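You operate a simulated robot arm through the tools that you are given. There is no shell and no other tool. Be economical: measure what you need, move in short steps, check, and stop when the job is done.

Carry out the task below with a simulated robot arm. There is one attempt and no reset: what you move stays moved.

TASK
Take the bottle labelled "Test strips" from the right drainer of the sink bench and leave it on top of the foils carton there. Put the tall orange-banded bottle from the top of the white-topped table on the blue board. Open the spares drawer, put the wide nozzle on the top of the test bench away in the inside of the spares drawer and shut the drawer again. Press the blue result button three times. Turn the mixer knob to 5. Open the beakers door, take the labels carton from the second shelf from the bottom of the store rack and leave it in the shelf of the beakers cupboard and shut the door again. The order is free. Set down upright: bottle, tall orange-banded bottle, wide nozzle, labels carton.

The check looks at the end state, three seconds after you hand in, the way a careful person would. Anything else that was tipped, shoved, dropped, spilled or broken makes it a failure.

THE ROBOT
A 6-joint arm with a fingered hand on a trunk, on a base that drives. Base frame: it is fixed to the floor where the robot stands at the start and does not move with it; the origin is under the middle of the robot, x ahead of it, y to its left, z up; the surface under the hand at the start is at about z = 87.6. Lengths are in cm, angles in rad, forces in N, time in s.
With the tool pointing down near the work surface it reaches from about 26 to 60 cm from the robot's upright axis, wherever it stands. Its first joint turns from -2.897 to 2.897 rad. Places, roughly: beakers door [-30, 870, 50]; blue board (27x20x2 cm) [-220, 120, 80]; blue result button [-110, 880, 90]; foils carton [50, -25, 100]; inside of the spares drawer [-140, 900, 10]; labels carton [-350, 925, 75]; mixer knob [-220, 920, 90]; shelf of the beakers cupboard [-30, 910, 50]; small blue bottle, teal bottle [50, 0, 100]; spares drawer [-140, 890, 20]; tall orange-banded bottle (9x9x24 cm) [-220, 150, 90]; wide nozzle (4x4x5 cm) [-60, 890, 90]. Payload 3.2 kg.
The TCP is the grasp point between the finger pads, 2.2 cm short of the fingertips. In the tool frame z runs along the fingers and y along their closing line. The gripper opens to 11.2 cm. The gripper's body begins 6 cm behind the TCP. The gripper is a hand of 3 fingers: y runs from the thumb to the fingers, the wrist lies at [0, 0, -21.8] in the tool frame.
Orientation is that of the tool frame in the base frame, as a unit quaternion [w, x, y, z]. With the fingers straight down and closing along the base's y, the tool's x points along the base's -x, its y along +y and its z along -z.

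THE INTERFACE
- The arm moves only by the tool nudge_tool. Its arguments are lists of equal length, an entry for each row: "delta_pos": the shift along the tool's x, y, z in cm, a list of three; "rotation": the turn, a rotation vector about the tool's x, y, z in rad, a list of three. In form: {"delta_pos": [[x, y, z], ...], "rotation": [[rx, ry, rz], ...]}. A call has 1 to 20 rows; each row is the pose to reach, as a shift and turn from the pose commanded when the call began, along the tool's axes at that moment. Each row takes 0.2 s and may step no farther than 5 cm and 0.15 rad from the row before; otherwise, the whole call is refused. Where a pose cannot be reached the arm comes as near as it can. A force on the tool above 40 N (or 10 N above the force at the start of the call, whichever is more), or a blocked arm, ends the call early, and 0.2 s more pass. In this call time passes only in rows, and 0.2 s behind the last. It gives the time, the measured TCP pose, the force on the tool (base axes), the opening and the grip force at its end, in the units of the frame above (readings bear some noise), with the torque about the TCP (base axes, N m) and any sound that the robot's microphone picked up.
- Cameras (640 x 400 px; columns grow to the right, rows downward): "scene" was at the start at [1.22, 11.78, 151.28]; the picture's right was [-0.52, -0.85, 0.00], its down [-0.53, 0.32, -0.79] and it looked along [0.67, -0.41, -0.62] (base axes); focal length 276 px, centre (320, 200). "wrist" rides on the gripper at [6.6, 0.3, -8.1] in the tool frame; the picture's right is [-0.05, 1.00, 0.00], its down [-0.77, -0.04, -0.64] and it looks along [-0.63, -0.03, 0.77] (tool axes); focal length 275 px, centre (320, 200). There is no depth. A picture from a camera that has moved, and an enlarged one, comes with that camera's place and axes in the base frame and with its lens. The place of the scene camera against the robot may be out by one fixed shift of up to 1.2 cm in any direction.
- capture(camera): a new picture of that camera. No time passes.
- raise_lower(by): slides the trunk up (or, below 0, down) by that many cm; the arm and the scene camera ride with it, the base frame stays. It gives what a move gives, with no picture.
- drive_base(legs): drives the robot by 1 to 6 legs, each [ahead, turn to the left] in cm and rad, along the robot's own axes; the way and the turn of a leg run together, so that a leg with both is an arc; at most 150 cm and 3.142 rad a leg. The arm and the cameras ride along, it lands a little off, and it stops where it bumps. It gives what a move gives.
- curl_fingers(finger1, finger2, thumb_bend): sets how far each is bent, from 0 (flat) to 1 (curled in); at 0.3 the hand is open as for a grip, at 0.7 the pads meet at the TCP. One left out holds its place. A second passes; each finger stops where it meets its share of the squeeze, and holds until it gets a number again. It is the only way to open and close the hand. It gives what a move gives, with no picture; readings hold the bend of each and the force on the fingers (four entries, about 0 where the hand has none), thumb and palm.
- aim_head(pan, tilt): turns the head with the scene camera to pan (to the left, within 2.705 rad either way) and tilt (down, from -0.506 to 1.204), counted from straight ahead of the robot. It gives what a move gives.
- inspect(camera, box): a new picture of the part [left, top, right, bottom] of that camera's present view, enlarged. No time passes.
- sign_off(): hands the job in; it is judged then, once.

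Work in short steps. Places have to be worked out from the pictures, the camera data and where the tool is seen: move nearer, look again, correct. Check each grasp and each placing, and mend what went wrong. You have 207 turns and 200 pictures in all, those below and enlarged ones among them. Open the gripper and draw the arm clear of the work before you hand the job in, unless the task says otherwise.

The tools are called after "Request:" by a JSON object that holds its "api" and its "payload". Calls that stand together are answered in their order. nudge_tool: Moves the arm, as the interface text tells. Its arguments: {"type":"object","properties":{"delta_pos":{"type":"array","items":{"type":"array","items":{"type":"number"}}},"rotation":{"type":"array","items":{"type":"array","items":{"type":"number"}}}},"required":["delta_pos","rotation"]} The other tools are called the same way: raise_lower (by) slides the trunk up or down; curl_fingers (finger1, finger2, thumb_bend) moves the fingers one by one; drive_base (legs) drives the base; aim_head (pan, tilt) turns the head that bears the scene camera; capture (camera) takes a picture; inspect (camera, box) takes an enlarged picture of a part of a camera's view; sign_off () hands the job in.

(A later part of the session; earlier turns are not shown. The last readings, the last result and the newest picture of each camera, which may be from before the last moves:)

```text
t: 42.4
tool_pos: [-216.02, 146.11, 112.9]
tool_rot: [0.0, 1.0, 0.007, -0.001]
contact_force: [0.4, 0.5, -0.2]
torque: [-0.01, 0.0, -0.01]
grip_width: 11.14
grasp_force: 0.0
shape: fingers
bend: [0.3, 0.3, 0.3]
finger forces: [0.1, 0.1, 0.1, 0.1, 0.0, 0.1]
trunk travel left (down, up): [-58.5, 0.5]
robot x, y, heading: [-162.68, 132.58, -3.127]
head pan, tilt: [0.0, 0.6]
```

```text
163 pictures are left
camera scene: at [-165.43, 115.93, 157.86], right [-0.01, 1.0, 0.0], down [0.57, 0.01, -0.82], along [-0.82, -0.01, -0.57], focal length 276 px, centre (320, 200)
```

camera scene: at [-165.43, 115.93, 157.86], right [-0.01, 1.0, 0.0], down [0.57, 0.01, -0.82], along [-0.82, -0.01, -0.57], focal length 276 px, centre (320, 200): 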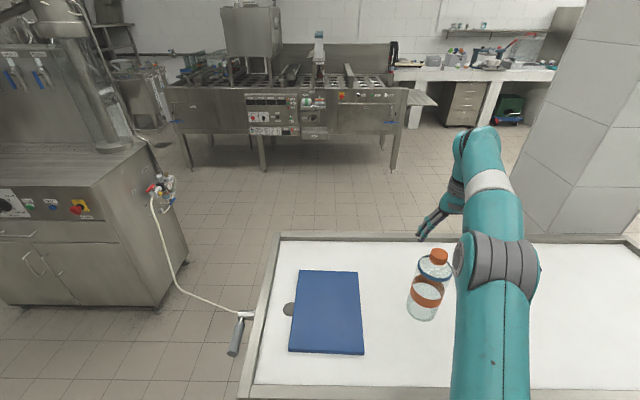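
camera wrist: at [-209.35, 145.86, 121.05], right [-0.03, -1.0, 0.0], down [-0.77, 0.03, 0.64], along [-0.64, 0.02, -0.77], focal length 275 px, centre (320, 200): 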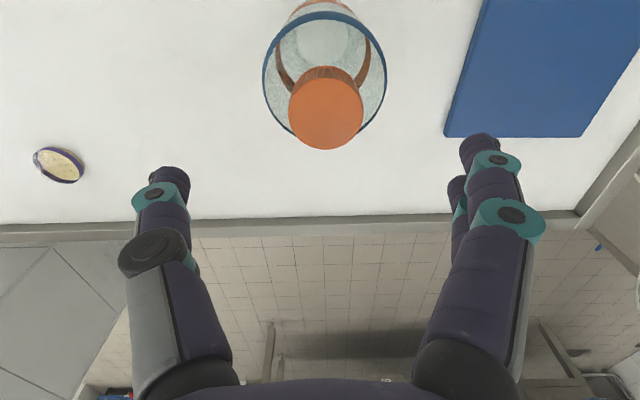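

Cap is at about [-215.8,145.7]; I correct slightly and descend to z≈103.9 around it.

Request:
{"api": "nudge_tool", "payload": {"delta_pos": [[0.2, 0.3, 3], [0.2, 0.3, 6], [0.2, 0.3, 9.1]], "rotation": [[0, 0, 0], [0, 0, 0], [0, 0, 0]]}}

Request:
{"api": "capture", "payload": {"camera": "wrist"}}

Request:
{"api": "inspect", "payload": {"camera": "scene", "box": [380, 190, 520, 330]}}

```text
t: 43.2
tool_pos: [-216.03, 145.56, 104.01]
tool_rot: [0.0, 1.0, 0.007, 0.0]
contact_force: [0.6, -0.9, -0.3]
torque: [-0.01, -0.03, -0.01]
grip_width: 11.14
grasp_force: 0.0
shape: fingers
bend: [0.3, 0.3, 0.3]
finger forces: [0.1, 0.0, 0.0, 0.0, 0.0, 0.0]
trunk travel left (down, up): [-58.5, 0.5]
robot x, y, heading: [-162.7, 133.0, -3.121]
head pan, tilt: [0.0, 0.6]
```

```text
162 pictures are left
camera wrist: at [-209.42, 145.48, 111.99], right [-0.03, -1.0, 0.0], down [-0.77, 0.03, 0.64], along [-0.64, 0.02, -0.77], focal length 275 px, centre (320, 200)
```

wrist: 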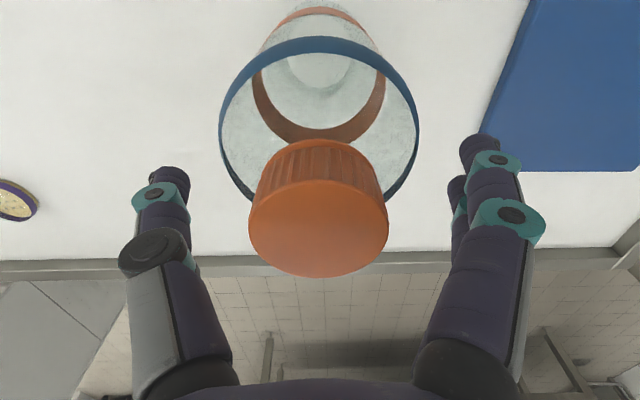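

```text
2.86 times, centred on (450, 260) of scene
camera zoom: at [-165.37, 115.89, 157.86], right [-0.02, 1.0, 0.0], down [0.56, 0.01, -0.82], along [-0.82, -0.01, -0.57], focal length 788 px, centre (-51, 29)
```

zoom: 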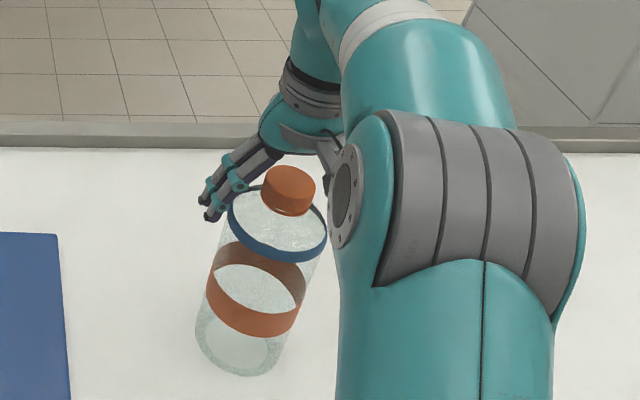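

Cap is well centred between the pads with its top 2 cm above the TCP. I close on it.

Request:
{"api": "curl_fingers", "payload": {"finger1": 0.6, "finger2": 0.6, "thumb_bend": 0.6}}

Request:
{"api": "curl_fingers", "payload": {"finger1": 0.7, "finger2": 0.7, "thumb_bend": 0.7}}

Request:
{"api": "capture", "payload": {"camera": "wrist"}}

```text
t: 44.2
tool_pos: [-216.05, 145.54, 103.95]
tool_rot: [0.001, 1.0, 0.007, -0.001]
contact_force: [0.5, -2.1, 5.2]
torque: [-0.09, 0.03, 0.0]
grip_width: 7.19
grasp_force: 14.7
shape: fingers
bend: [0.47, 0.48, 0.49]
finger forces: [8.0, 7.2, 0.1, 0.1, 13.5, 0.0]
trunk travel left (down, up): [-58.5, 0.5]
robot x, y, heading: [-162.6, 132.87, -3.126]
head pan, tilt: [0.0, 0.6]
```

```text
t: 45.2
tool_pos: [-216.07, 145.71, 103.98]
tool_rot: [0.001, 1.0, 0.007, -0.001]
contact_force: [-0.1, 0.8, 7.9]
torque: [0.04, 0.03, -0.01]
grip_width: 7.04
grasp_force: 24.3
shape: fingers
bend: [0.45, 0.47, 0.54]
finger forces: [11.8, 11.7, 0.0, 0.1, 23.8, 0.0]
trunk travel left (down, up): [-58.5, 0.5]
robot x, y, heading: [-162.27, 132.84, -3.123]
head pan, tilt: [0.0, 0.6]
```

```text
160 pictures are left
camera wrist: at [-209.35, 145.49, 112.07], right [-0.03, -1.0, 0.0], down [-0.77, 0.03, 0.64], along [-0.64, 0.02, -0.77], focal length 275 px, centre (320, 200)
```

wrist: 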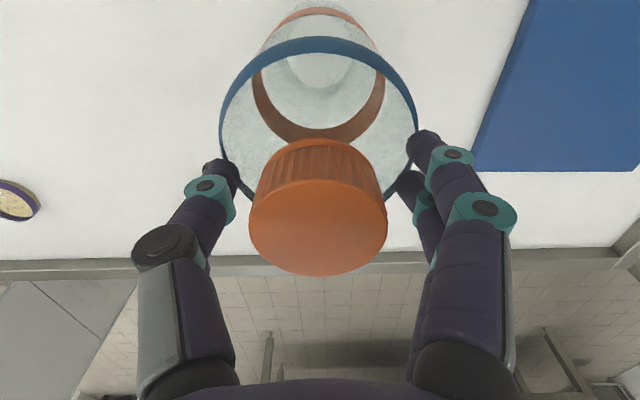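

The fingertips landed on the bottle's shoulder instead of the cap. I reopen, raise 1.5 cm and close again.

Request:
{"api": "curl_fingers", "payload": {"finger1": 0.3, "finger2": 0.3, "thumb_bend": 0.3}}

Request:
{"api": "nudge_tool", "payload": {"delta_pos": [[0, 0, -1.5]], "rotation": [[0, 0, 0]]}}

Request:
{"api": "curl_fingers", "payload": {"finger1": 0.58, "finger2": 0.58, "thumb_bend": 0.58}}

Request:
{"api": "capture", "payload": {"camera": "wrist"}}

```text
t: 46.2
tool_pos: [-216.01, 145.73, 104.02]
tool_rot: [0.001, 1.0, 0.007, -0.001]
contact_force: [-0.1, 0.0, -0.6]
torque: [0.01, -0.04, 0.02]
grip_width: 11.11
grasp_force: 0.1
shape: fingers
bend: [0.3, 0.3, 0.3]
finger forces: [0.0, 0.1, 0.0, 0.0, 0.0, 0.0]
trunk travel left (down, up): [-58.5, 0.5]
robot x, y, heading: [-162.79, 133.05, -3.129]
head pan, tilt: [0.0, 0.6]
```

```text
t: 46.6
tool_pos: [-216.03, 145.59, 105.46]
tool_rot: [0.001, 1.0, 0.007, 0.0]
contact_force: [1.1, 0.3, -0.4]
torque: [0.05, 0.0, -0.04]
grip_width: 11.1
grasp_force: 0.1
shape: fingers
bend: [0.3, 0.3, 0.3]
finger forces: [0.0, 0.1, 0.0, 0.0, 0.0, 0.0]
trunk travel left (down, up): [-58.5, 0.5]
robot x, y, heading: [-162.75, 132.73, -3.128]
head pan, tilt: [0.0, 0.6]
```

```text
t: 47.6
tool_pos: [-216.02, 145.41, 105.54]
tool_rot: [0.002, 1.0, 0.007, -0.001]
contact_force: [-0.6, -1.6, 7.5]
torque: [-0.21, -0.03, -0.01]
grip_width: 4.57
grasp_force: 5.1
shape: fingers
bend: [0.54, 0.55, 0.55]
finger forces: [4.6, 3.3, 0.0, 0.0, 2.5, 0.0]
trunk travel left (down, up): [-58.5, 0.5]
robot x, y, heading: [-163.09, 133.08, -3.124]
head pan, tilt: [0.0, 0.6]
```

```text
159 pictures are left
camera wrist: at [-209.39, 145.31, 113.58], right [-0.03, -1.0, 0.0], down [-0.77, 0.03, 0.64], along [-0.64, 0.02, -0.77], focal length 275 px, centre (320, 200)
```

wrist: 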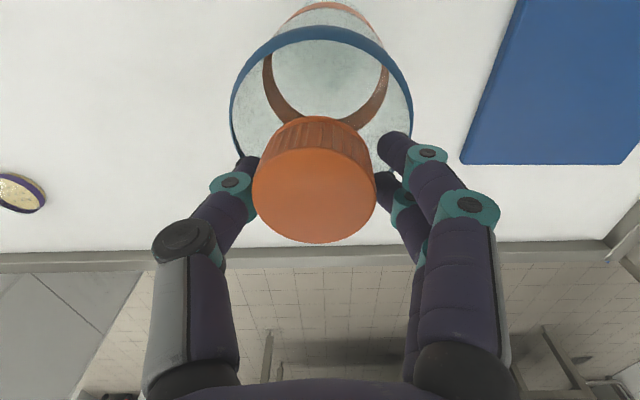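

Nearly on the cap but still touching the shoulder (7 N upward). I ease off, go up 0.6 cm and close firmly.

Request:
{"api": "curl_fingers", "payload": {"finger1": 0.48, "finger2": 0.48, "thumb_bend": 0.48}}

Request:
{"api": "nudge_tool", "payload": {"delta_pos": [[0, 0, -0.6]], "rotation": [[0, 0, 0]]}}

Request:
{"api": "curl_fingers", "payload": {"finger1": 0.66, "finger2": 0.66, "thumb_bend": 0.66}}

Request:
{"api": "capture", "payload": {"camera": "wrist"}}

```text
t: 48.6
tool_pos: [-216.2, 145.53, 105.46]
tool_rot: [0.001, 1.0, 0.007, -0.001]
contact_force: [0.3, -0.4, 0.6]
torque: [-0.07, -0.03, 0.02]
grip_width: 6.15
grasp_force: 0.4
shape: fingers
bend: [0.47, 0.48, 0.48]
finger forces: [0.8, 0.0, 0.1, 0.0, 0.0, 0.0]
trunk travel left (down, up): [-58.5, 0.5]
robot x, y, heading: [-163.12, 132.8, -3.126]
head pan, tilt: [0.0, 0.6]
```

```text
t: 49.0
tool_pos: [-216.25, 145.65, 105.91]
tool_rot: [0.001, 1.0, 0.007, 0.0]
contact_force: [0.3, -0.2, -0.1]
torque: [-0.02, 0.01, 0.01]
grip_width: 6.1
grasp_force: 0.1
shape: fingers
bend: [0.48, 0.48, 0.48]
finger forces: [0.0, 0.1, 0.0, 0.0, 0.0, 0.0]
trunk travel left (down, up): [-58.5, 0.5]
robot x, y, heading: [-163.01, 132.81, -3.122]
head pan, tilt: [0.0, 0.6]
```

```text
t: 50.0
tool_pos: [-216.15, 145.57, 105.88]
tool_rot: [0.001, 1.0, 0.006, -0.001]
contact_force: [-1.6, 0.9, 2.3]
torque: [0.01, 0.04, 0.0]
grip_width: 3.26
grasp_force: 8.1
shape: fingers
bend: [0.58, 0.62, 0.62]
finger forces: [4.9, 4.1, 0.0, 0.1, 7.8, 0.1]
trunk travel left (down, up): [-58.5, 0.5]
robot x, y, heading: [-162.51, 133.06, -3.12]
head pan, tilt: [0.0, 0.6]
```

```text
158 pictures are left
camera wrist: at [-209.39, 145.47, 113.99], right [-0.03, -1.0, 0.0], down [-0.77, 0.03, 0.64], along [-0.64, 0.02, -0.77], focal length 275 px, centre (320, 200)
```

wrist: 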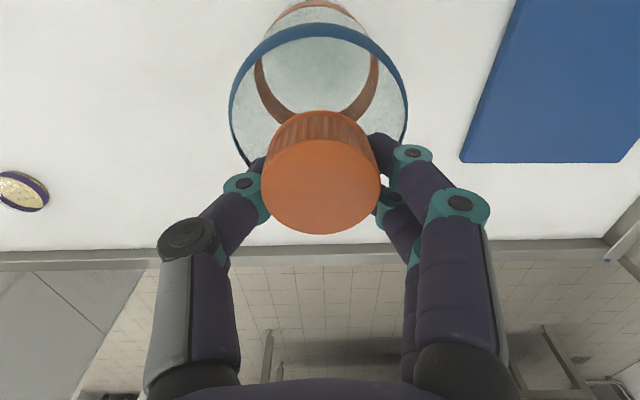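

Fingers now seem hooked around the cap/neck. I tighten and lift 1 cm to test.

Request:
{"api": "curl_fingers", "payload": {"finger1": 0.72, "finger2": 0.72, "thumb_bend": 0.72}}

Request:
{"api": "nudge_tool", "payload": {"delta_pos": [[0, 0, -0.5], [0, 0, -1.0]], "rotation": [[0, 0, 0], [0, 0, 0]]}}

Request:
{"api": "capture", "payload": {"camera": "wrist"}}

Request:
{"api": "inspect", "payload": {"camera": "scene", "box": [380, 190, 520, 330]}}

```text
t: 51.0
tool_pos: [-215.97, 145.59, 106.04]
tool_rot: [0.001, 1.0, 0.006, -0.001]
contact_force: [0.1, -0.1, 1.0]
torque: [-0.07, -0.01, 0.03]
grip_width: 3.12
grasp_force: 15.3
shape: fingers
bend: [0.61, 0.66, 0.64]
finger forces: [9.2, 7.2, 0.0, 0.0, 13.8, 0.0]
trunk travel left (down, up): [-58.5, 0.5]
robot x, y, heading: [-162.33, 132.92, -3.127]
head pan, tilt: [0.0, 0.6]
```

```text
t: 51.6
tool_pos: [-216.03, 145.58, 106.82]
tool_rot: [0.001, 1.0, 0.008, 0.0]
contact_force: [0.1, 0.0, -0.8]
torque: [-0.01, -0.01, -0.04]
grip_width: 3.14
grasp_force: 15.6
shape: fingers
bend: [0.61, 0.66, 0.64]
finger forces: [9.0, 7.5, 0.0, 0.0, 13.4, 0.1]
trunk travel left (down, up): [-58.5, 0.5]
robot x, y, heading: [-162.67, 132.73, -3.127]
head pan, tilt: [0.0, 0.6]
```

```text
157 pictures are left
camera wrist: at [-209.42, 145.42, 114.9], right [-0.03, -1.0, 0.0], down [-0.77, 0.03, 0.64], along [-0.64, 0.02, -0.77], focal length 275 px, centre (320, 200)
```

wrist: 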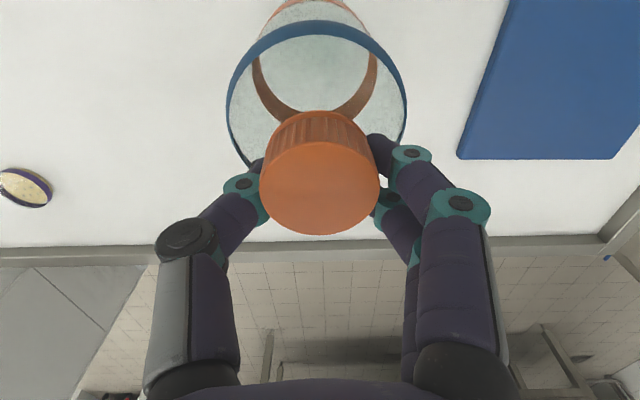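

```text
2.86 times, centred on (450, 260) of scene
camera zoom: at [-165.35, 115.88, 157.85], right [-0.02, 1.0, 0.0], down [0.56, 0.01, -0.83], along [-0.82, -0.01, -0.56], focal length 788 px, centre (-51, 29)
```

zoom: 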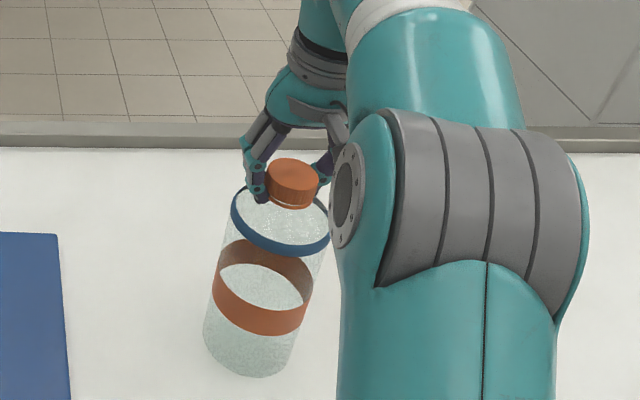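

It's lifting cleanly. I raise 5 cm more and carry it 28 cm across to above the board.

Request:
{"api": "nudge_tool", "payload": {"delta_pos": [[0, 0, -2.5], [0, 0, -5], [0, 3, -5.5], [0, 7, -5.5], [0, 11, -5.5], [0, 15, -5.5], [0, 19, -5.5], [0, 23, -5.5], [-0.2, 26, -5.5], [-0.4, 28, -5.5]], "rotation": [[0, 0, 0], [0, 0, 0], [0, 0, 0], [0, 0, 0], [0, 0, 0], [0, 0, 0], [0, 0, 0], [0, 0, 0], [0, 0, 0], [0, 0, 0]]}}

Request:
{"api": "capture", "payload": {"camera": "wrist"}}

Request:
{"api": "capture", "payload": {"camera": "scene"}}

```text
t: 53.8
tool_pos: [-216.21, 117.42, 112.27]
tool_rot: [0.001, 1.0, 0.006, -0.001]
contact_force: [-0.1, -0.1, 0.5]
torque: [0.02, 0.0, 0.01]
grip_width: 3.12
grasp_force: 15.4
shape: fingers
bend: [0.61, 0.67, 0.64]
finger forces: [9.5, 7.8, 0.2, 0.1, 13.4, 0.1]
trunk travel left (down, up): [-58.5, 0.5]
robot x, y, heading: [-162.43, 132.66, -3.124]
head pan, tilt: [0.0, 0.6]
```

```text
155 pictures are left
camera wrist: at [-209.55, 117.24, 120.4], right [-0.03, -1.0, 0.0], down [-0.77, 0.03, 0.64], along [-0.64, 0.02, -0.77], focal length 275 px, centre (320, 200)
```

wrist: 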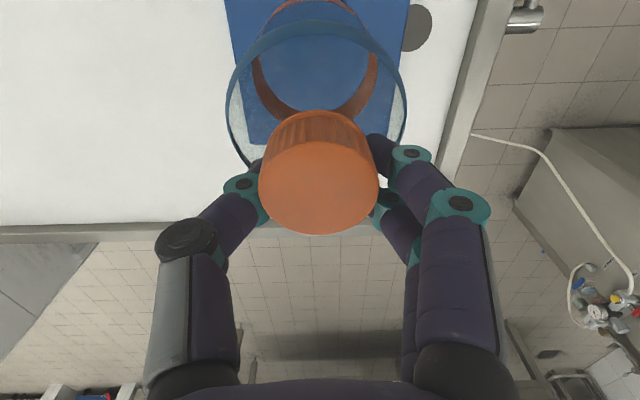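

```text
154 pictures are left
camera scene: at [-165.38, 115.83, 157.85], right [-0.02, 1.0, 0.0], down [0.57, 0.01, -0.82], along [-0.82, -0.01, -0.57], focal length 276 px, centre (320, 200)
```

scene: 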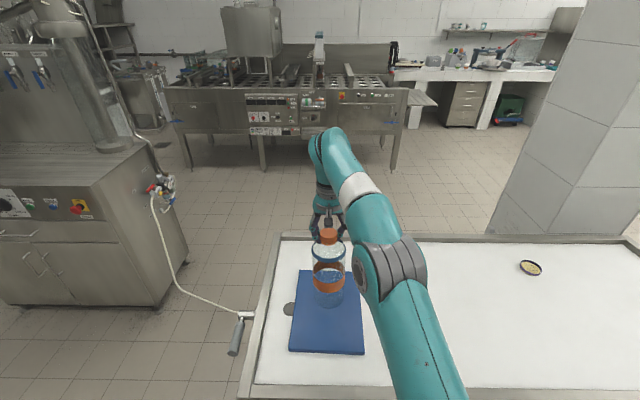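

Centred over the board. I lower 3.8 cm, then in small steps until contact.

Request:
{"api": "nudge_tool", "payload": {"delta_pos": [[0, 0, 2], [0, 0, 3.6]], "rotation": [[0, 0, 0], [0, 0, 0]]}}

Request:
{"api": "nudge_tool", "payload": {"delta_pos": [[0, 0, 0.3]], "rotation": [[0, 0, 0]]}}

Request:
{"api": "nudge_tool", "payload": {"delta_pos": [[0, 0, 0.25]], "rotation": [[0, 0, 0]]}}

Request:
{"api": "inspect", "payload": {"camera": "scene", "box": [270, 220, 390, 360]}}

```text
t: 54.4
tool_pos: [-216.13, 117.62, 108.86]
tool_rot: [0.001, 1.0, 0.007, -0.001]
contact_force: [-0.3, -1.0, -0.5]
torque: [0.01, 0.01, 0.01]
grip_width: 3.12
grasp_force: 15.1
shape: fingers
bend: [0.61, 0.67, 0.64]
finger forces: [9.4, 7.6, 0.1, 0.0, 13.6, 0.0]
trunk travel left (down, up): [-58.5, 0.5]
robot x, y, heading: [-162.78, 132.47, -3.126]
head pan, tilt: [0.0, 0.6]
```

```text
t: 54.8
tool_pos: [-216.01, 117.59, 108.54]
tool_rot: [0.0, 1.0, 0.007, 0.0]
contact_force: [0.3, -0.1, -1.2]
torque: [-0.01, 0.01, 0.0]
grip_width: 3.09
grasp_force: 15.0
shape: fingers
bend: [0.61, 0.67, 0.64]
finger forces: [9.4, 7.7, 0.0, 0.0, 13.5, 0.0]
trunk travel left (down, up): [-58.5, 0.5]
robot x, y, heading: [-162.69, 132.67, -3.129]
head pan, tilt: [0.0, 0.6]
```

```text
t: 55.2
tool_pos: [-216.13, 117.76, 108.39]
tool_rot: [0.0, 1.0, 0.007, -0.001]
contact_force: [0.3, -0.4, -0.1]
torque: [-0.02, -0.04, 0.0]
grip_width: 3.12
grasp_force: 15.4
shape: fingers
bend: [0.61, 0.67, 0.64]
finger forces: [9.4, 7.7, 0.0, 0.0, 13.4, 0.0]
trunk travel left (down, up): [-58.5, 0.5]
robot x, y, heading: [-162.3, 132.74, -3.129]
head pan, tilt: [0.0, 0.6]
```

```text
2.86 times, centred on (330, 290) of scene
camera zoom: at [-165.35, 115.87, 157.85], right [-0.02, 1.0, 0.0], down [0.56, 0.01, -0.83], along [-0.82, -0.01, -0.56], focal length 788 px, centre (291, -57)
```

zoom: 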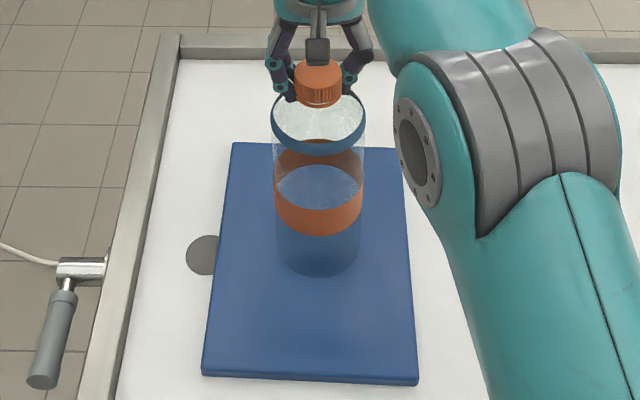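

Still hovering slightly, upright and well inside the board. I continue down in small steps.

Request:
{"api": "nudge_tool", "payload": {"delta_pos": [[0, 0, 0.25]], "rotation": [[0, 0, 0]]}}

Request:
{"api": "nudge_tool", "payload": {"delta_pos": [[0, 0, 0.2]], "rotation": [[0, 0, 0]]}}

Request:
{"api": "nudge_tool", "payload": {"delta_pos": [[0, 0, 0.2]], "rotation": [[0, 0, 0]]}}

```text
t: 55.6
tool_pos: [-216.28, 117.62, 108.05]
tool_rot: [0.001, 1.0, 0.007, -0.001]
contact_force: [0.5, -0.2, 0.0]
torque: [0.01, -0.03, 0.01]
grip_width: 3.11
grasp_force: 15.0
shape: fingers
bend: [0.61, 0.67, 0.64]
finger forces: [9.3, 7.7, 0.1, 0.1, 13.5, 0.0]
trunk travel left (down, up): [-58.5, 0.5]
robot x, y, heading: [-162.7, 132.86, -3.122]
head pan, tilt: [0.0, 0.6]
```

```text
t: 56.0
tool_pos: [-216.09, 117.73, 107.88]
tool_rot: [0.001, 1.0, 0.006, -0.001]
contact_force: [-0.3, -1.0, -0.3]
torque: [0.02, 0.01, 0.03]
grip_width: 3.1
grasp_force: 15.5
shape: fingers
bend: [0.61, 0.67, 0.64]
finger forces: [9.5, 7.8, 0.0, 0.1, 13.4, 0.1]
trunk travel left (down, up): [-58.5, 0.5]
robot x, y, heading: [-162.46, 132.66, -3.127]
head pan, tilt: [0.0, 0.6]
```

```text
t: 56.4
tool_pos: [-216.19, 117.7, 107.39]
tool_rot: [0.001, 1.0, 0.007, -0.001]
contact_force: [0.4, 0.2, 0.7]
torque: [0.01, 0.05, 0.02]
grip_width: 3.09
grasp_force: 15.9
shape: fingers
bend: [0.62, 0.67, 0.64]
finger forces: [9.6, 8.2, 0.1, 0.0, 13.7, 0.0]
trunk travel left (down, up): [-58.5, 0.5]
robot x, y, heading: [-162.43, 132.8, -3.128]
head pan, tilt: [0.0, 0.6]
```

Request:
{"api": "nudge_tool", "payload": {"delta_pos": [[0, 0, 0.2]], "rotation": [[0, 0, 0]]}}

Request:
{"api": "inspect", "payload": {"camera": "scene", "box": [270, 220, 390, 360]}}

```text
t: 56.8
tool_pos: [-215.99, 117.67, 107.41]
tool_rot: [0.001, 1.0, 0.007, -0.004]
contact_force: [1.6, 1.1, 11.3]
torque: [-0.17, -0.07, 0.0]
grip_width: 3.09
grasp_force: 19.3
shape: fingers
bend: [0.63, 0.68, 0.64]
finger forces: [13.2, 9.7, 0.0, 0.0, 15.2, 0.0]
trunk travel left (down, up): [-58.5, 0.5]
robot x, y, heading: [-162.65, 132.67, -3.13]
head pan, tilt: [0.0, 0.6]
```

```text
2.86 times, centred on (330, 290) of scene
camera zoom: at [-165.18, 115.92, 157.89], right [-0.02, 1.0, 0.0], down [0.56, 0.01, -0.83], along [-0.83, -0.01, -0.56], focal length 788 px, centre (291, -57)
```

zoom: 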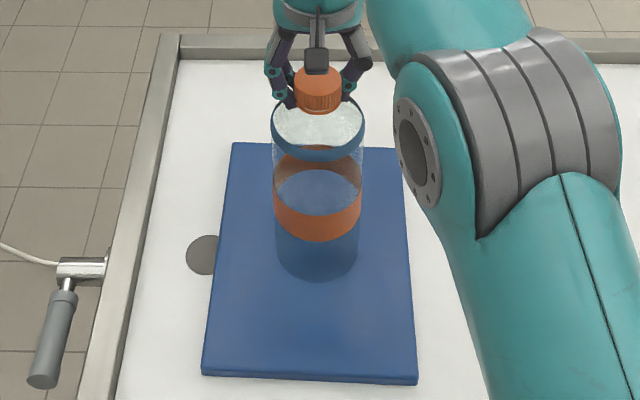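

Contact with 11 N. I ease up 0.2 cm and release gradually.

Request:
{"api": "nudge_tool", "payload": {"delta_pos": [[0, 0, -0.15]], "rotation": [[0, 0, 0]]}}

Request:
{"api": "curl_fingers", "payload": {"finger1": 0.57, "finger2": 0.62, "thumb_bend": 0.59}}

Request:
{"api": "curl_fingers", "payload": {"finger1": 0.3, "finger2": 0.3, "thumb_bend": 0.3}}

Request:
{"api": "inspect", "payload": {"camera": "scene", "box": [270, 220, 390, 360]}}

Request:
{"api": "capture", "payload": {"camera": "wrist"}}

```text
t: 57.2
tool_pos: [-215.93, 117.63, 107.49]
tool_rot: [0.001, 1.0, 0.007, 0.0]
contact_force: [0.3, 0.8, 7.4]
torque: [-0.12, -0.03, 0.01]
grip_width: 3.08
grasp_force: 17.7
shape: fingers
bend: [0.63, 0.68, 0.64]
finger forces: [11.3, 9.4, 0.0, 0.0, 14.7, 0.0]
trunk travel left (down, up): [-58.5, 0.5]
robot x, y, heading: [-162.75, 132.89, -3.128]
head pan, tilt: [0.0, 0.6]
```

```text
t: 58.2
tool_pos: [-216.07, 117.62, 107.43]
tool_rot: [0.001, 1.0, 0.007, -0.001]
contact_force: [0.1, 0.1, 4.6]
torque: [0.03, -0.02, 0.0]
grip_width: 3.5
grasp_force: 2.3
shape: fingers
bend: [0.56, 0.61, 0.59]
finger forces: [1.0, 0.6, 0.0, 0.0, 3.4, 0.1]
trunk travel left (down, up): [-58.5, 0.5]
robot x, y, heading: [-162.45, 132.71, -3.126]
head pan, tilt: [0.0, 0.6]
```

```text
t: 59.2
tool_pos: [-216.11, 117.63, 107.38]
tool_rot: [0.001, 1.0, 0.007, -0.001]
contact_force: [-1.3, -0.4, -0.1]
torque: [-0.07, 0.0, -0.01]
grip_width: 11.12
grasp_force: 0.1
shape: fingers
bend: [0.3, 0.3, 0.3]
finger forces: [0.0, 0.0, 0.0, 0.0, 0.0, 0.0]
trunk travel left (down, up): [-58.5, 0.5]
robot x, y, heading: [-162.55, 133.05, -3.125]
head pan, tilt: [0.0, 0.6]
```

```text
2.86 times, centred on (330, 290) of scene
camera zoom: at [-165.35, 115.87, 157.85], right [-0.02, 1.0, 0.0], down [0.56, 0.01, -0.83], along [-0.82, -0.01, -0.56], focal length 788 px, centre (291, -57)
```

zoom: 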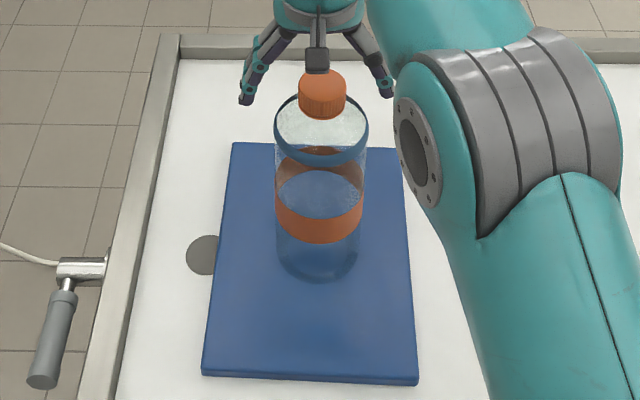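

```text
150 pictures are left
camera wrist: at [-209.46, 117.49, 115.49], right [-0.03, -1.0, 0.0], down [-0.77, 0.03, 0.64], along [-0.64, 0.02, -0.77], focal length 275 px, centre (320, 200)
```

wrist: 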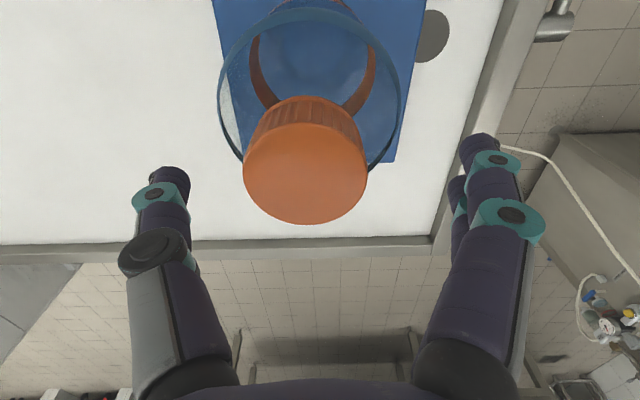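

The bottle stands on the board. I lift clear, then tuck the hand back and drive backwards from the table.

Request:
{"api": "nudge_tool", "payload": {"delta_pos": [[0, 0, -4], [0, 0, -8], [0, 0, -12], [1, 0, -16], [5, -2.5, -16.5], [9, -5, -16.5], [13, -7.5, -16.5], [17, -10, -16.5], [20, -13, -16.5], [22, -15, -16.5]], "rotation": [[0, 0, 0], [0, 0, 0], [0, 0, 0], [0, 0, 0], [0, 0, 0], [0, 0, 0], [0, 0, 0], [0, 0, 0], [0, 0, 0], [0, 0, 0]]}}

Request:
{"api": "capture", "payload": {"camera": "scene"}}

Request:
{"api": "drive_base", "payload": {"legs": [[-40, 0]]}}

Request:
{"api": "aim_head", "payload": {"pan": -1.4, "tilt": 0.2}}

Request:
{"api": "capture", "payload": {"camera": "scene"}}

```text
t: 61.4
tool_pos: [-194.44, 133.04, 123.78]
tool_rot: [0.001, 1.0, 0.007, -0.001]
contact_force: [0.1, -0.4, -0.1]
torque: [-0.02, -0.03, -0.01]
grip_width: 11.18
grasp_force: 0.1
shape: fingers
bend: [0.3, 0.3, 0.3]
finger forces: [0.1, 0.1, 0.0, 0.0, 0.0, 0.0]
out of reach, approached as far as the arm can: row 2, 3, 4, 5
trunk travel left (down, up): [-58.5, 0.5]
robot x, y, heading: [-162.85, 132.53, -3.123]
head pan, tilt: [0.0, 0.6]
```

```text
149 pictures are left
camera scene: at [-165.3, 115.87, 157.85], right [-0.02, 1.0, 0.0], down [0.56, 0.01, -0.83], along [-0.83, -0.01, -0.56], focal length 276 px, centre (320, 200)
```

scene: 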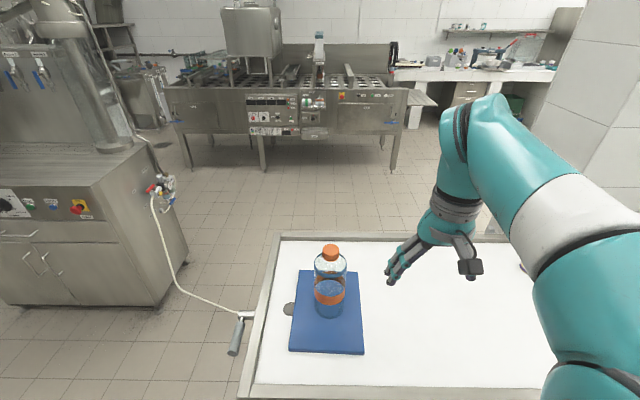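

```text
t: 64.0
tool_pos: [-153.54, 133.69, 123.92]
tool_rot: [0.001, 1.0, 0.006, 0.0]
contact_force: [-0.3, 0.1, -0.3]
torque: [0.01, 0.02, -0.01]
grip_width: 11.18
grasp_force: 0.1
shape: fingers
bend: [0.3, 0.3, 0.3]
finger forces: [0.0, 0.0, 0.0, 0.1, 0.0, 0.1]
trunk travel left (down, up): [-58.5, 0.5]
robot x, y, heading: [-121.52, 133.33, -3.126]
head pan, tilt: [0.0, 0.6]
```

```text
t: 65.5
tool_pos: [-153.67, 133.72, 123.96]
tool_rot: [0.0, 1.0, 0.006, -0.001]
contact_force: [-0.5, -0.1, -0.9]
torque: [0.0, 0.02, 0.0]
grip_width: 11.2
grasp_force: 0.0
shape: fingers
bend: [0.3, 0.3, 0.3]
finger forces: [0.0, 0.0, 0.1, 0.1, 0.1, 0.1]
trunk travel left (down, up): [-58.5, 0.5]
robot x, y, heading: [-121.94, 133.16, -3.131]
head pan, tilt: [-1.4, 0.201]
```

```text
148 pictures are left
camera scene: at [-117.33, 125.76, 161.53], right [0.98, 0.18, 0.0], down [0.04, -0.2, -0.98], along [-0.18, 0.96, -0.2], focal length 276 px, centre (320, 200)
```

scene: 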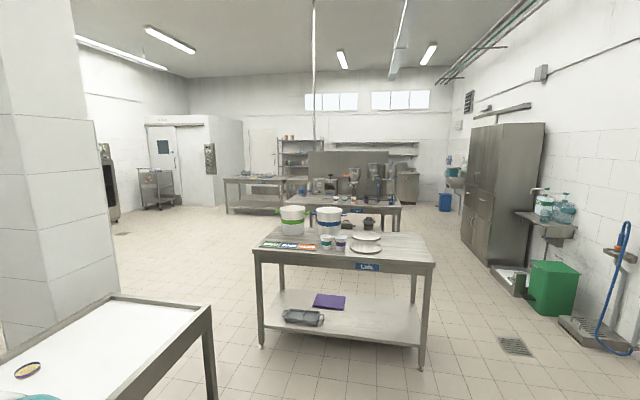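

The way north is clear along x≈-12, between the tables (right ends at x≈-65) and the cupboard/bin (x≈40). I drive there in parts.

Request:
{"api": "drive_base", "payload": {"legs": [[0, -2.609], [129, 0], [0, 1.025], [150, 0], [100, 0]]}}

Request:
{"api": "aim_head", "payload": {"pan": 0.25, "tilt": 0.2}}

Request:
{"api": "capture", "payload": {"camera": "scene"}}

```text
t: 91.0
tool_pos: [16.68, 435.74, 122.94]
tool_rot: [-0.008, -0.629, 0.778, -0.004]
contact_force: [0.9, 1.0, 0.1]
torque: [-0.07, 0.01, -0.02]
grip_width: 11.17
grasp_force: 0.1
shape: fingers
bend: [0.3, 0.3, 0.3]
finger forces: [0.1, 0.0, 0.0, 0.1, 0.0, 0.0]
trunk travel left (down, up): [-58.5, 0.5]
robot x, y, heading: [5.73, 402.95, 1.158]
head pan, tilt: [-1.4, 0.201]
stopped in leg 5: the robot was blocked; the commanded pose is now the measured one
```

```text
t: 92.7
tool_pos: [16.65, 434.69, 123.39]
tool_rot: [-0.004, -0.628, 0.779, -0.002]
contact_force: [-0.5, 0.7, 0.1]
torque: [0.0, -0.01, 0.0]
grip_width: 11.19
grasp_force: 0.1
shape: fingers
bend: [0.3, 0.3, 0.3]
finger forces: [0.1, 0.0, 0.1, 0.0, 0.0, 0.0]
trunk travel left (down, up): [-58.5, 0.5]
robot x, y, heading: [5.67, 403.21, 1.153]
head pan, tilt: [0.25, 0.201]
```

```text
147 pictures are left
camera scene: at [-10.49, 413.1, 161.53], right [0.99, -0.16, 0.0], down [-0.03, -0.2, -0.98], along [0.16, 0.97, -0.2], focal length 276 px, centre (320, 200)
```

scene: 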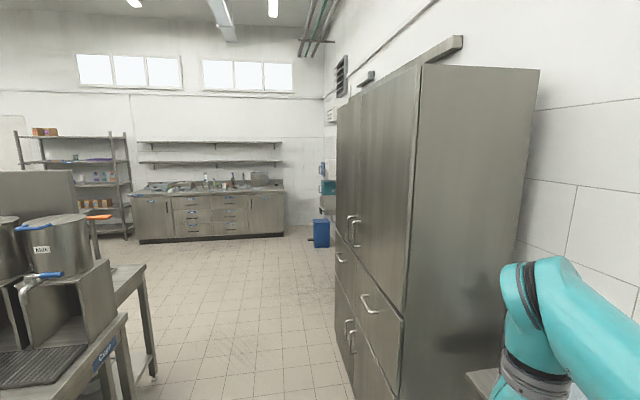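

I was blocked around (5.7, 403) and turned. I look to the right and downwards to see what I touched, before moving.

Request:
{"api": "aim_head", "payload": {"pan": -0.6, "tilt": 0.8}}

Request:
{"api": "capture", "payload": {"camera": "scene"}}

Request:
{"api": "aim_head", "payload": {"pan": -1.4, "tilt": 0.8}}

Request:
{"api": "capture", "payload": {"camera": "scene"}}

Request:
{"api": "capture", "payload": {"camera": "wrist"}}

Request:
{"api": "aim_head", "payload": {"pan": 0.8, "tilt": 0.8}}

Request:
{"api": "capture", "payload": {"camera": "scene"}}

```text
t: 93.8
tool_pos: [16.63, 434.88, 123.34]
tool_rot: [-0.004, -0.628, 0.778, -0.001]
contact_force: [0.4, -0.1, 0.4]
torque: [0.02, -0.02, -0.03]
grip_width: 11.18
grasp_force: 0.1
shape: fingers
bend: [0.3, 0.3, 0.3]
finger forces: [0.0, 0.0, 0.0, 0.1, 0.0, 0.1]
trunk travel left (down, up): [-58.5, 0.5]
robot x, y, heading: [5.65, 402.9, 1.157]
head pan, tilt: [-0.6, 0.799]
```

```text
146 pictures are left
camera scene: at [-5.16, 408.21, 156.17], right [0.53, -0.85, 0.0], down [-0.61, -0.38, -0.7], along [0.59, 0.37, -0.72], focal length 276 px, centre (320, 200)
```

scene: 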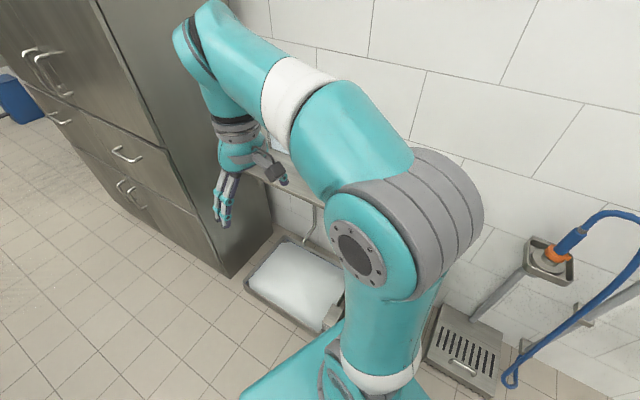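

```text
t: 95.0
tool_pos: [16.68, 434.85, 123.44]
tool_rot: [-0.005, -0.627, 0.779, -0.001]
contact_force: [-1.1, 0.0, 0.7]
torque: [0.01, 0.0, 0.0]
grip_width: 11.19
grasp_force: 0.0
shape: fingers
bend: [0.3, 0.3, 0.3]
finger forces: [0.0, 0.0, 0.0, 0.0, 0.0, 0.0]
trunk travel left (down, up): [-58.5, 0.5]
robot x, y, heading: [5.96, 402.51, 1.151]
head pan, tilt: [-1.4, 0.799]
```

```text
145 pictures are left
camera scene: at [-4.18, 402.01, 156.17], right [-0.24, -0.97, 0.0], down [-0.7, 0.17, -0.7], along [0.68, -0.17, -0.72], focal length 276 px, centre (320, 200)
```

scene: 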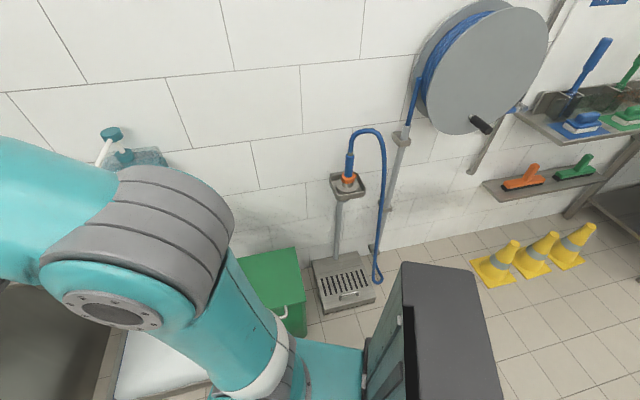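

```text
144 pictures are left
camera wrist: at [15.06, 428.53, 131.43], right [-0.97, 0.26, 0.0], down [0.2, 0.75, 0.63], along [0.16, 0.61, -0.78], focal length 275 px, centre (320, 200)
```

wrist: 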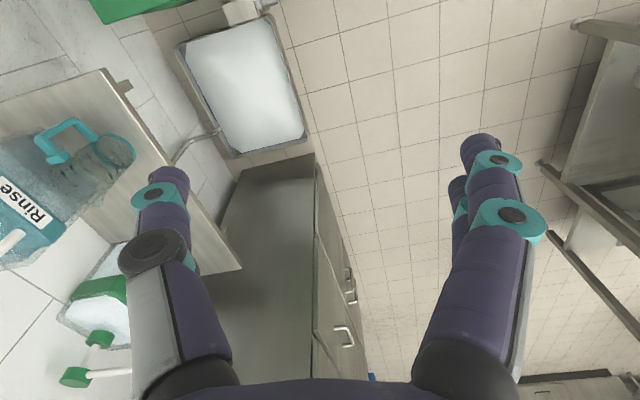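

```text
t: 97.0
tool_pos: [16.72, 434.84, 123.21]
tool_rot: [-0.004, -0.627, 0.779, -0.002]
contact_force: [0.4, 0.3, 0.5]
torque: [-0.03, 0.03, 0.03]
grip_width: 11.18
grasp_force: 0.0
shape: fingers
bend: [0.3, 0.3, 0.3]
finger forces: [0.1, 0.0, 0.0, 0.1, 0.1, 0.1]
trunk travel left (down, up): [-58.5, 0.5]
robot x, y, heading: [5.64, 402.66, 1.157]
head pan, tilt: [0.799, 0.799]
```

```text
143 pictures are left
camera scene: at [-15.03, 411.43, 156.17], right [0.93, 0.37, 0.0], down [0.27, -0.66, -0.7], along [-0.26, 0.65, -0.72], focal length 276 px, centre (320, 200)
```

scene: 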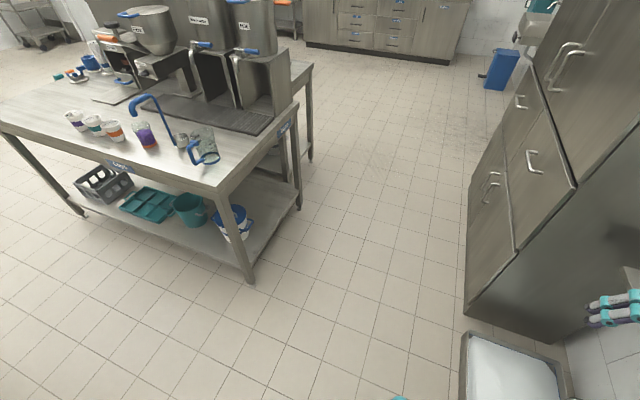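

The floor tray (x≥38) and green bin stand close to the base's right front. I back off 15 cm, turn back to north and look at the bin and tray to check that nothing was shifted.

Request:
{"api": "drive_base", "payload": {"legs": [[-15, 0], [0, 0.7], [0, -0.28]]}}

Request:
{"api": "aim_head", "payload": {"pan": -1.3, "tilt": 0.6}}

Request:
{"api": "capture", "payload": {"camera": "scene"}}

Request:
{"api": "aim_head", "payload": {"pan": -0.2, "tilt": 0.9}}

Request:
{"api": "capture", "payload": {"camera": "scene"}}

```text
t: 101.1
tool_pos: [-2.19, 423.24, 123.31]
tool_rot: [0.004, 0.769, -0.639, 0.002]
contact_force: [-0.1, 0.4, 0.0]
torque: [0.02, 0.02, 0.02]
grip_width: 11.19
grasp_force: 0.1
shape: fingers
bend: [0.3, 0.3, 0.3]
finger forces: [0.0, 0.1, 0.0, 0.0, 0.0, 0.0]
trunk travel left (down, up): [-58.5, 0.5]
robot x, y, heading: [-0.05, 389.63, 1.56]
head pan, tilt: [0.799, 0.799]
```

```text
t: 103.1
tool_pos: [-2.37, 423.16, 123.37]
tool_rot: [0.004, 0.768, -0.64, 0.001]
contact_force: [-0.1, 0.8, -0.1]
torque: [0.05, 0.02, 0.03]
grip_width: 11.2
grasp_force: 0.0
shape: fingers
bend: [0.3, 0.3, 0.3]
finger forces: [0.0, 0.0, 0.0, 0.0, 0.0, 0.0]
trunk travel left (down, up): [-58.5, 0.5]
robot x, y, heading: [-0.22, 389.91, 1.557]
head pan, tilt: [-1.3, 0.6]
```

```text
142 pictures are left
camera scene: at [-8.35, 385.8, 157.85], right [0.25, -0.97, 0.0], down [-0.55, -0.14, -0.83], along [0.8, 0.21, -0.56], focal length 276 px, centre (320, 200)
```

scene: 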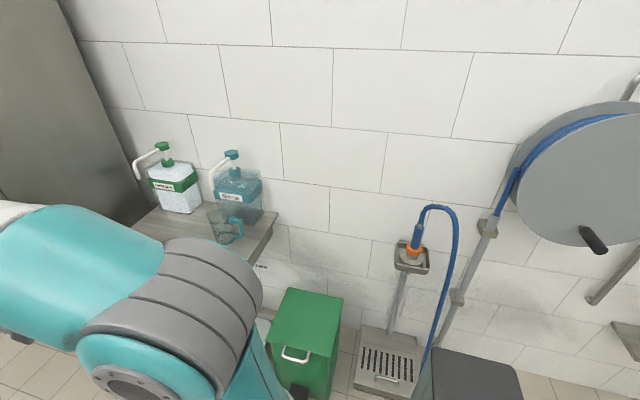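

```text
t: 104.5
tool_pos: [-2.26, 423.19, 123.25]
tool_rot: [0.004, 0.769, -0.639, 0.002]
contact_force: [-0.1, 0.6, -0.4]
torque: [0.0, -0.02, -0.01]
grip_width: 11.19
grasp_force: 0.0
shape: fingers
bend: [0.3, 0.3, 0.3]
finger forces: [0.1, 0.0, 0.1, 0.0, 0.0, 0.0]
trunk travel left (down, up): [-58.5, 0.5]
robot x, y, heading: [0.09, 389.79, 1.558]
head pan, tilt: [-0.201, 0.901]
```

```text
141 pictures are left
camera scene: at [-15.28, 390.92, 155.38], right [0.98, -0.21, 0.0], down [-0.17, -0.77, -0.62], along [0.13, 0.61, -0.78], focal length 276 px, centre (320, 200)
```

scene: 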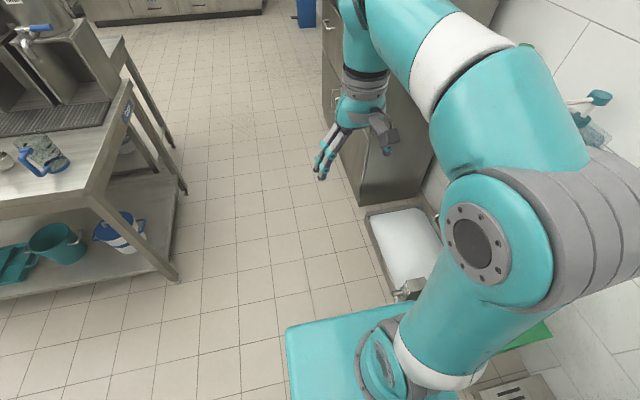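

Bin and tray look in place and aligned. Corridor bounds are x≈-80 (island corner) to x≈38, so I shift left to x≈-22 and go on north.

Request:
{"api": "drive_base", "payload": {"legs": [[0, 0.36], [62, 0], [0, -0.35], [60, 0]]}}

Request:
{"api": "aim_head", "payload": {"pan": 0.2, "tilt": 0.4}}

Request:
{"api": "capture", "payload": {"camera": "scene"}}

```text
t: 113.3
tool_pos: [-23.14, 543.08, 123.29]
tool_rot: [0.003, 0.769, -0.639, 0.002]
contact_force: [0.8, -0.1, -0.6]
torque: [-0.04, 0.01, 0.01]
grip_width: 11.2
grasp_force: 0.0
shape: fingers
bend: [0.3, 0.3, 0.3]
finger forces: [0.0, 0.1, 0.0, 0.1, 0.1, 0.0]
trunk travel left (down, up): [-58.5, 0.5]
robot x, y, heading: [-20.85, 509.44, 1.555]
head pan, tilt: [-0.201, 0.901]
```

```text
t: 114.2
tool_pos: [-23.25, 543.11, 123.38]
tool_rot: [0.004, 0.769, -0.639, 0.002]
contact_force: [0.9, 0.7, -0.1]
torque: [0.03, 0.0, 0.02]
grip_width: 11.18
grasp_force: 0.0
shape: fingers
bend: [0.3, 0.3, 0.3]
finger forces: [0.1, 0.0, 0.0, 0.1, 0.0, 0.0]
trunk travel left (down, up): [-58.5, 0.5]
robot x, y, heading: [-21.04, 508.79, 1.554]
head pan, tilt: [0.201, 0.4]
```

```text
140 pictures are left
camera scene: at [-39.43, 512.57, 159.67], right [0.98, 0.19, 0.0], down [0.07, -0.38, -0.92], along [-0.17, 0.9, -0.39], focal length 276 px, centre (320, 200)
```

scene: 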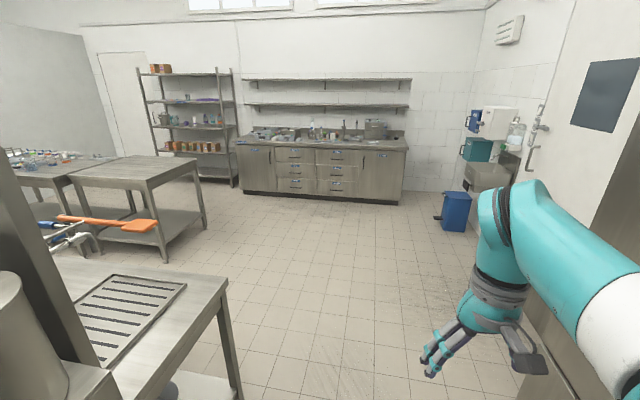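

The test bench lies at x -240..5 with its front at y≈870–890, and the rack is to its left. I drive to about (-100,760) facing it.

Request:
{"api": "drive_base", "payload": {"legs": [[150, 0], [0, 0.685], [129, 0], [0, -0.67]]}}

Request:
{"api": "aim_head", "payload": {"pan": 0.3, "tilt": 0.5}}

Request:
{"api": "capture", "payload": {"camera": "scene"}}

Request:
{"api": "aim_head", "payload": {"pan": -0.4, "tilt": 0.5}}

Request:
{"api": "capture", "payload": {"camera": "scene"}}

Request:
{"api": "aim_head", "payload": {"pan": 1.0, "tilt": 0.3}}

Request:
{"api": "capture", "payload": {"camera": "scene"}}

```text
t: 131.4
tool_pos: [-110.98, 792.96, 123.38]
tool_rot: [0.004, 0.776, -0.631, 0.002]
contact_force: [-0.7, -0.3, 0.3]
torque: [0.05, 0.0, -0.01]
grip_width: 11.16
grasp_force: 0.0
shape: fingers
bend: [0.3, 0.3, 0.3]
finger forces: [0.0, 0.0, 0.2, 0.1, 0.1, 0.0]
trunk travel left (down, up): [-58.5, 0.5]
robot x, y, heading: [-108.16, 759.23, 1.585]
head pan, tilt: [0.201, 0.4]
```

```text
t: 132.1
tool_pos: [-111.12, 792.96, 123.33]
tool_rot: [0.004, 0.777, -0.63, 0.003]
contact_force: [-0.2, 0.2, -0.5]
torque: [-0.06, 0.01, -0.01]
grip_width: 11.18
grasp_force: 0.0
shape: fingers
bend: [0.3, 0.3, 0.3]
finger forces: [0.1, 0.0, 0.0, 0.0, 0.0, 0.0]
trunk travel left (down, up): [-58.5, 0.5]
robot x, y, heading: [-108.3, 759.67, 1.582]
head pan, tilt: [0.3, 0.499]
```

```text
139 pictures are left
camera scene: at [-127.52, 761.68, 158.77], right [0.95, 0.31, 0.0], down [0.15, -0.46, -0.88], along [-0.27, 0.84, -0.48], focal length 276 px, centre (320, 200)
```

scene: 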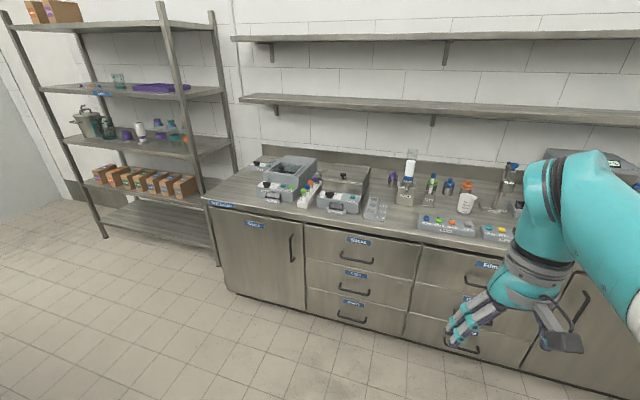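

```text
t: 133.1
tool_pos: [-111.07, 793.02, 123.42]
tool_rot: [0.004, 0.776, -0.63, 0.003]
contact_force: [0.3, -0.1, 0.3]
torque: [0.04, 0.03, -0.01]
grip_width: 11.18
grasp_force: 0.1
shape: fingers
bend: [0.3, 0.3, 0.3]
finger forces: [0.1, 0.0, 0.0, 0.1, 0.0, 0.0]
trunk travel left (down, up): [-58.5, 0.5]
robot x, y, heading: [-108.17, 759.55, 1.582]
head pan, tilt: [-0.4, 0.499]
```

```text
138 pictures are left
camera scene: at [-121.3, 761.44, 158.76], right [0.93, -0.38, 0.0], down [-0.18, -0.44, -0.88], along [0.33, 0.81, -0.48], focal length 276 px, centre (320, 200)
```

scene: 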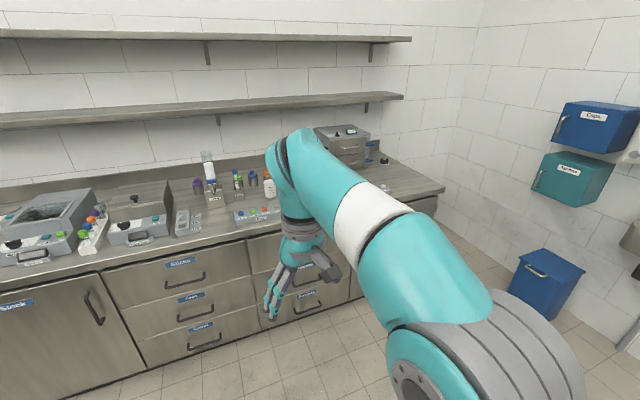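

```text
t: 134.7
tool_pos: [-111.08, 792.98, 123.33]
tool_rot: [0.005, 0.777, -0.63, 0.002]
contact_force: [0.0, 0.1, -1.1]
torque: [-0.01, -0.02, 0.0]
grip_width: 11.18
grasp_force: 0.0
shape: fingers
bend: [0.3, 0.3, 0.3]
finger forces: [0.1, 0.1, 0.0, 0.0, 0.0, 0.0]
trunk travel left (down, up): [-58.5, 0.5]
robot x, y, heading: [-108.23, 759.38, 1.58]
head pan, tilt: [1.0, 0.3]
```

```text
137 pictures are left
camera scene: at [-132.65, 757.98, 160.6], right [0.53, 0.85, 0.0], down [0.25, -0.16, -0.96], along [-0.81, 0.51, -0.3], focal length 276 px, centre (320, 200)
```

scene: 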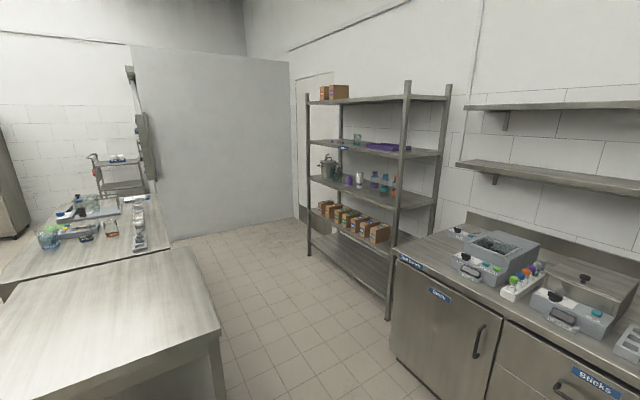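

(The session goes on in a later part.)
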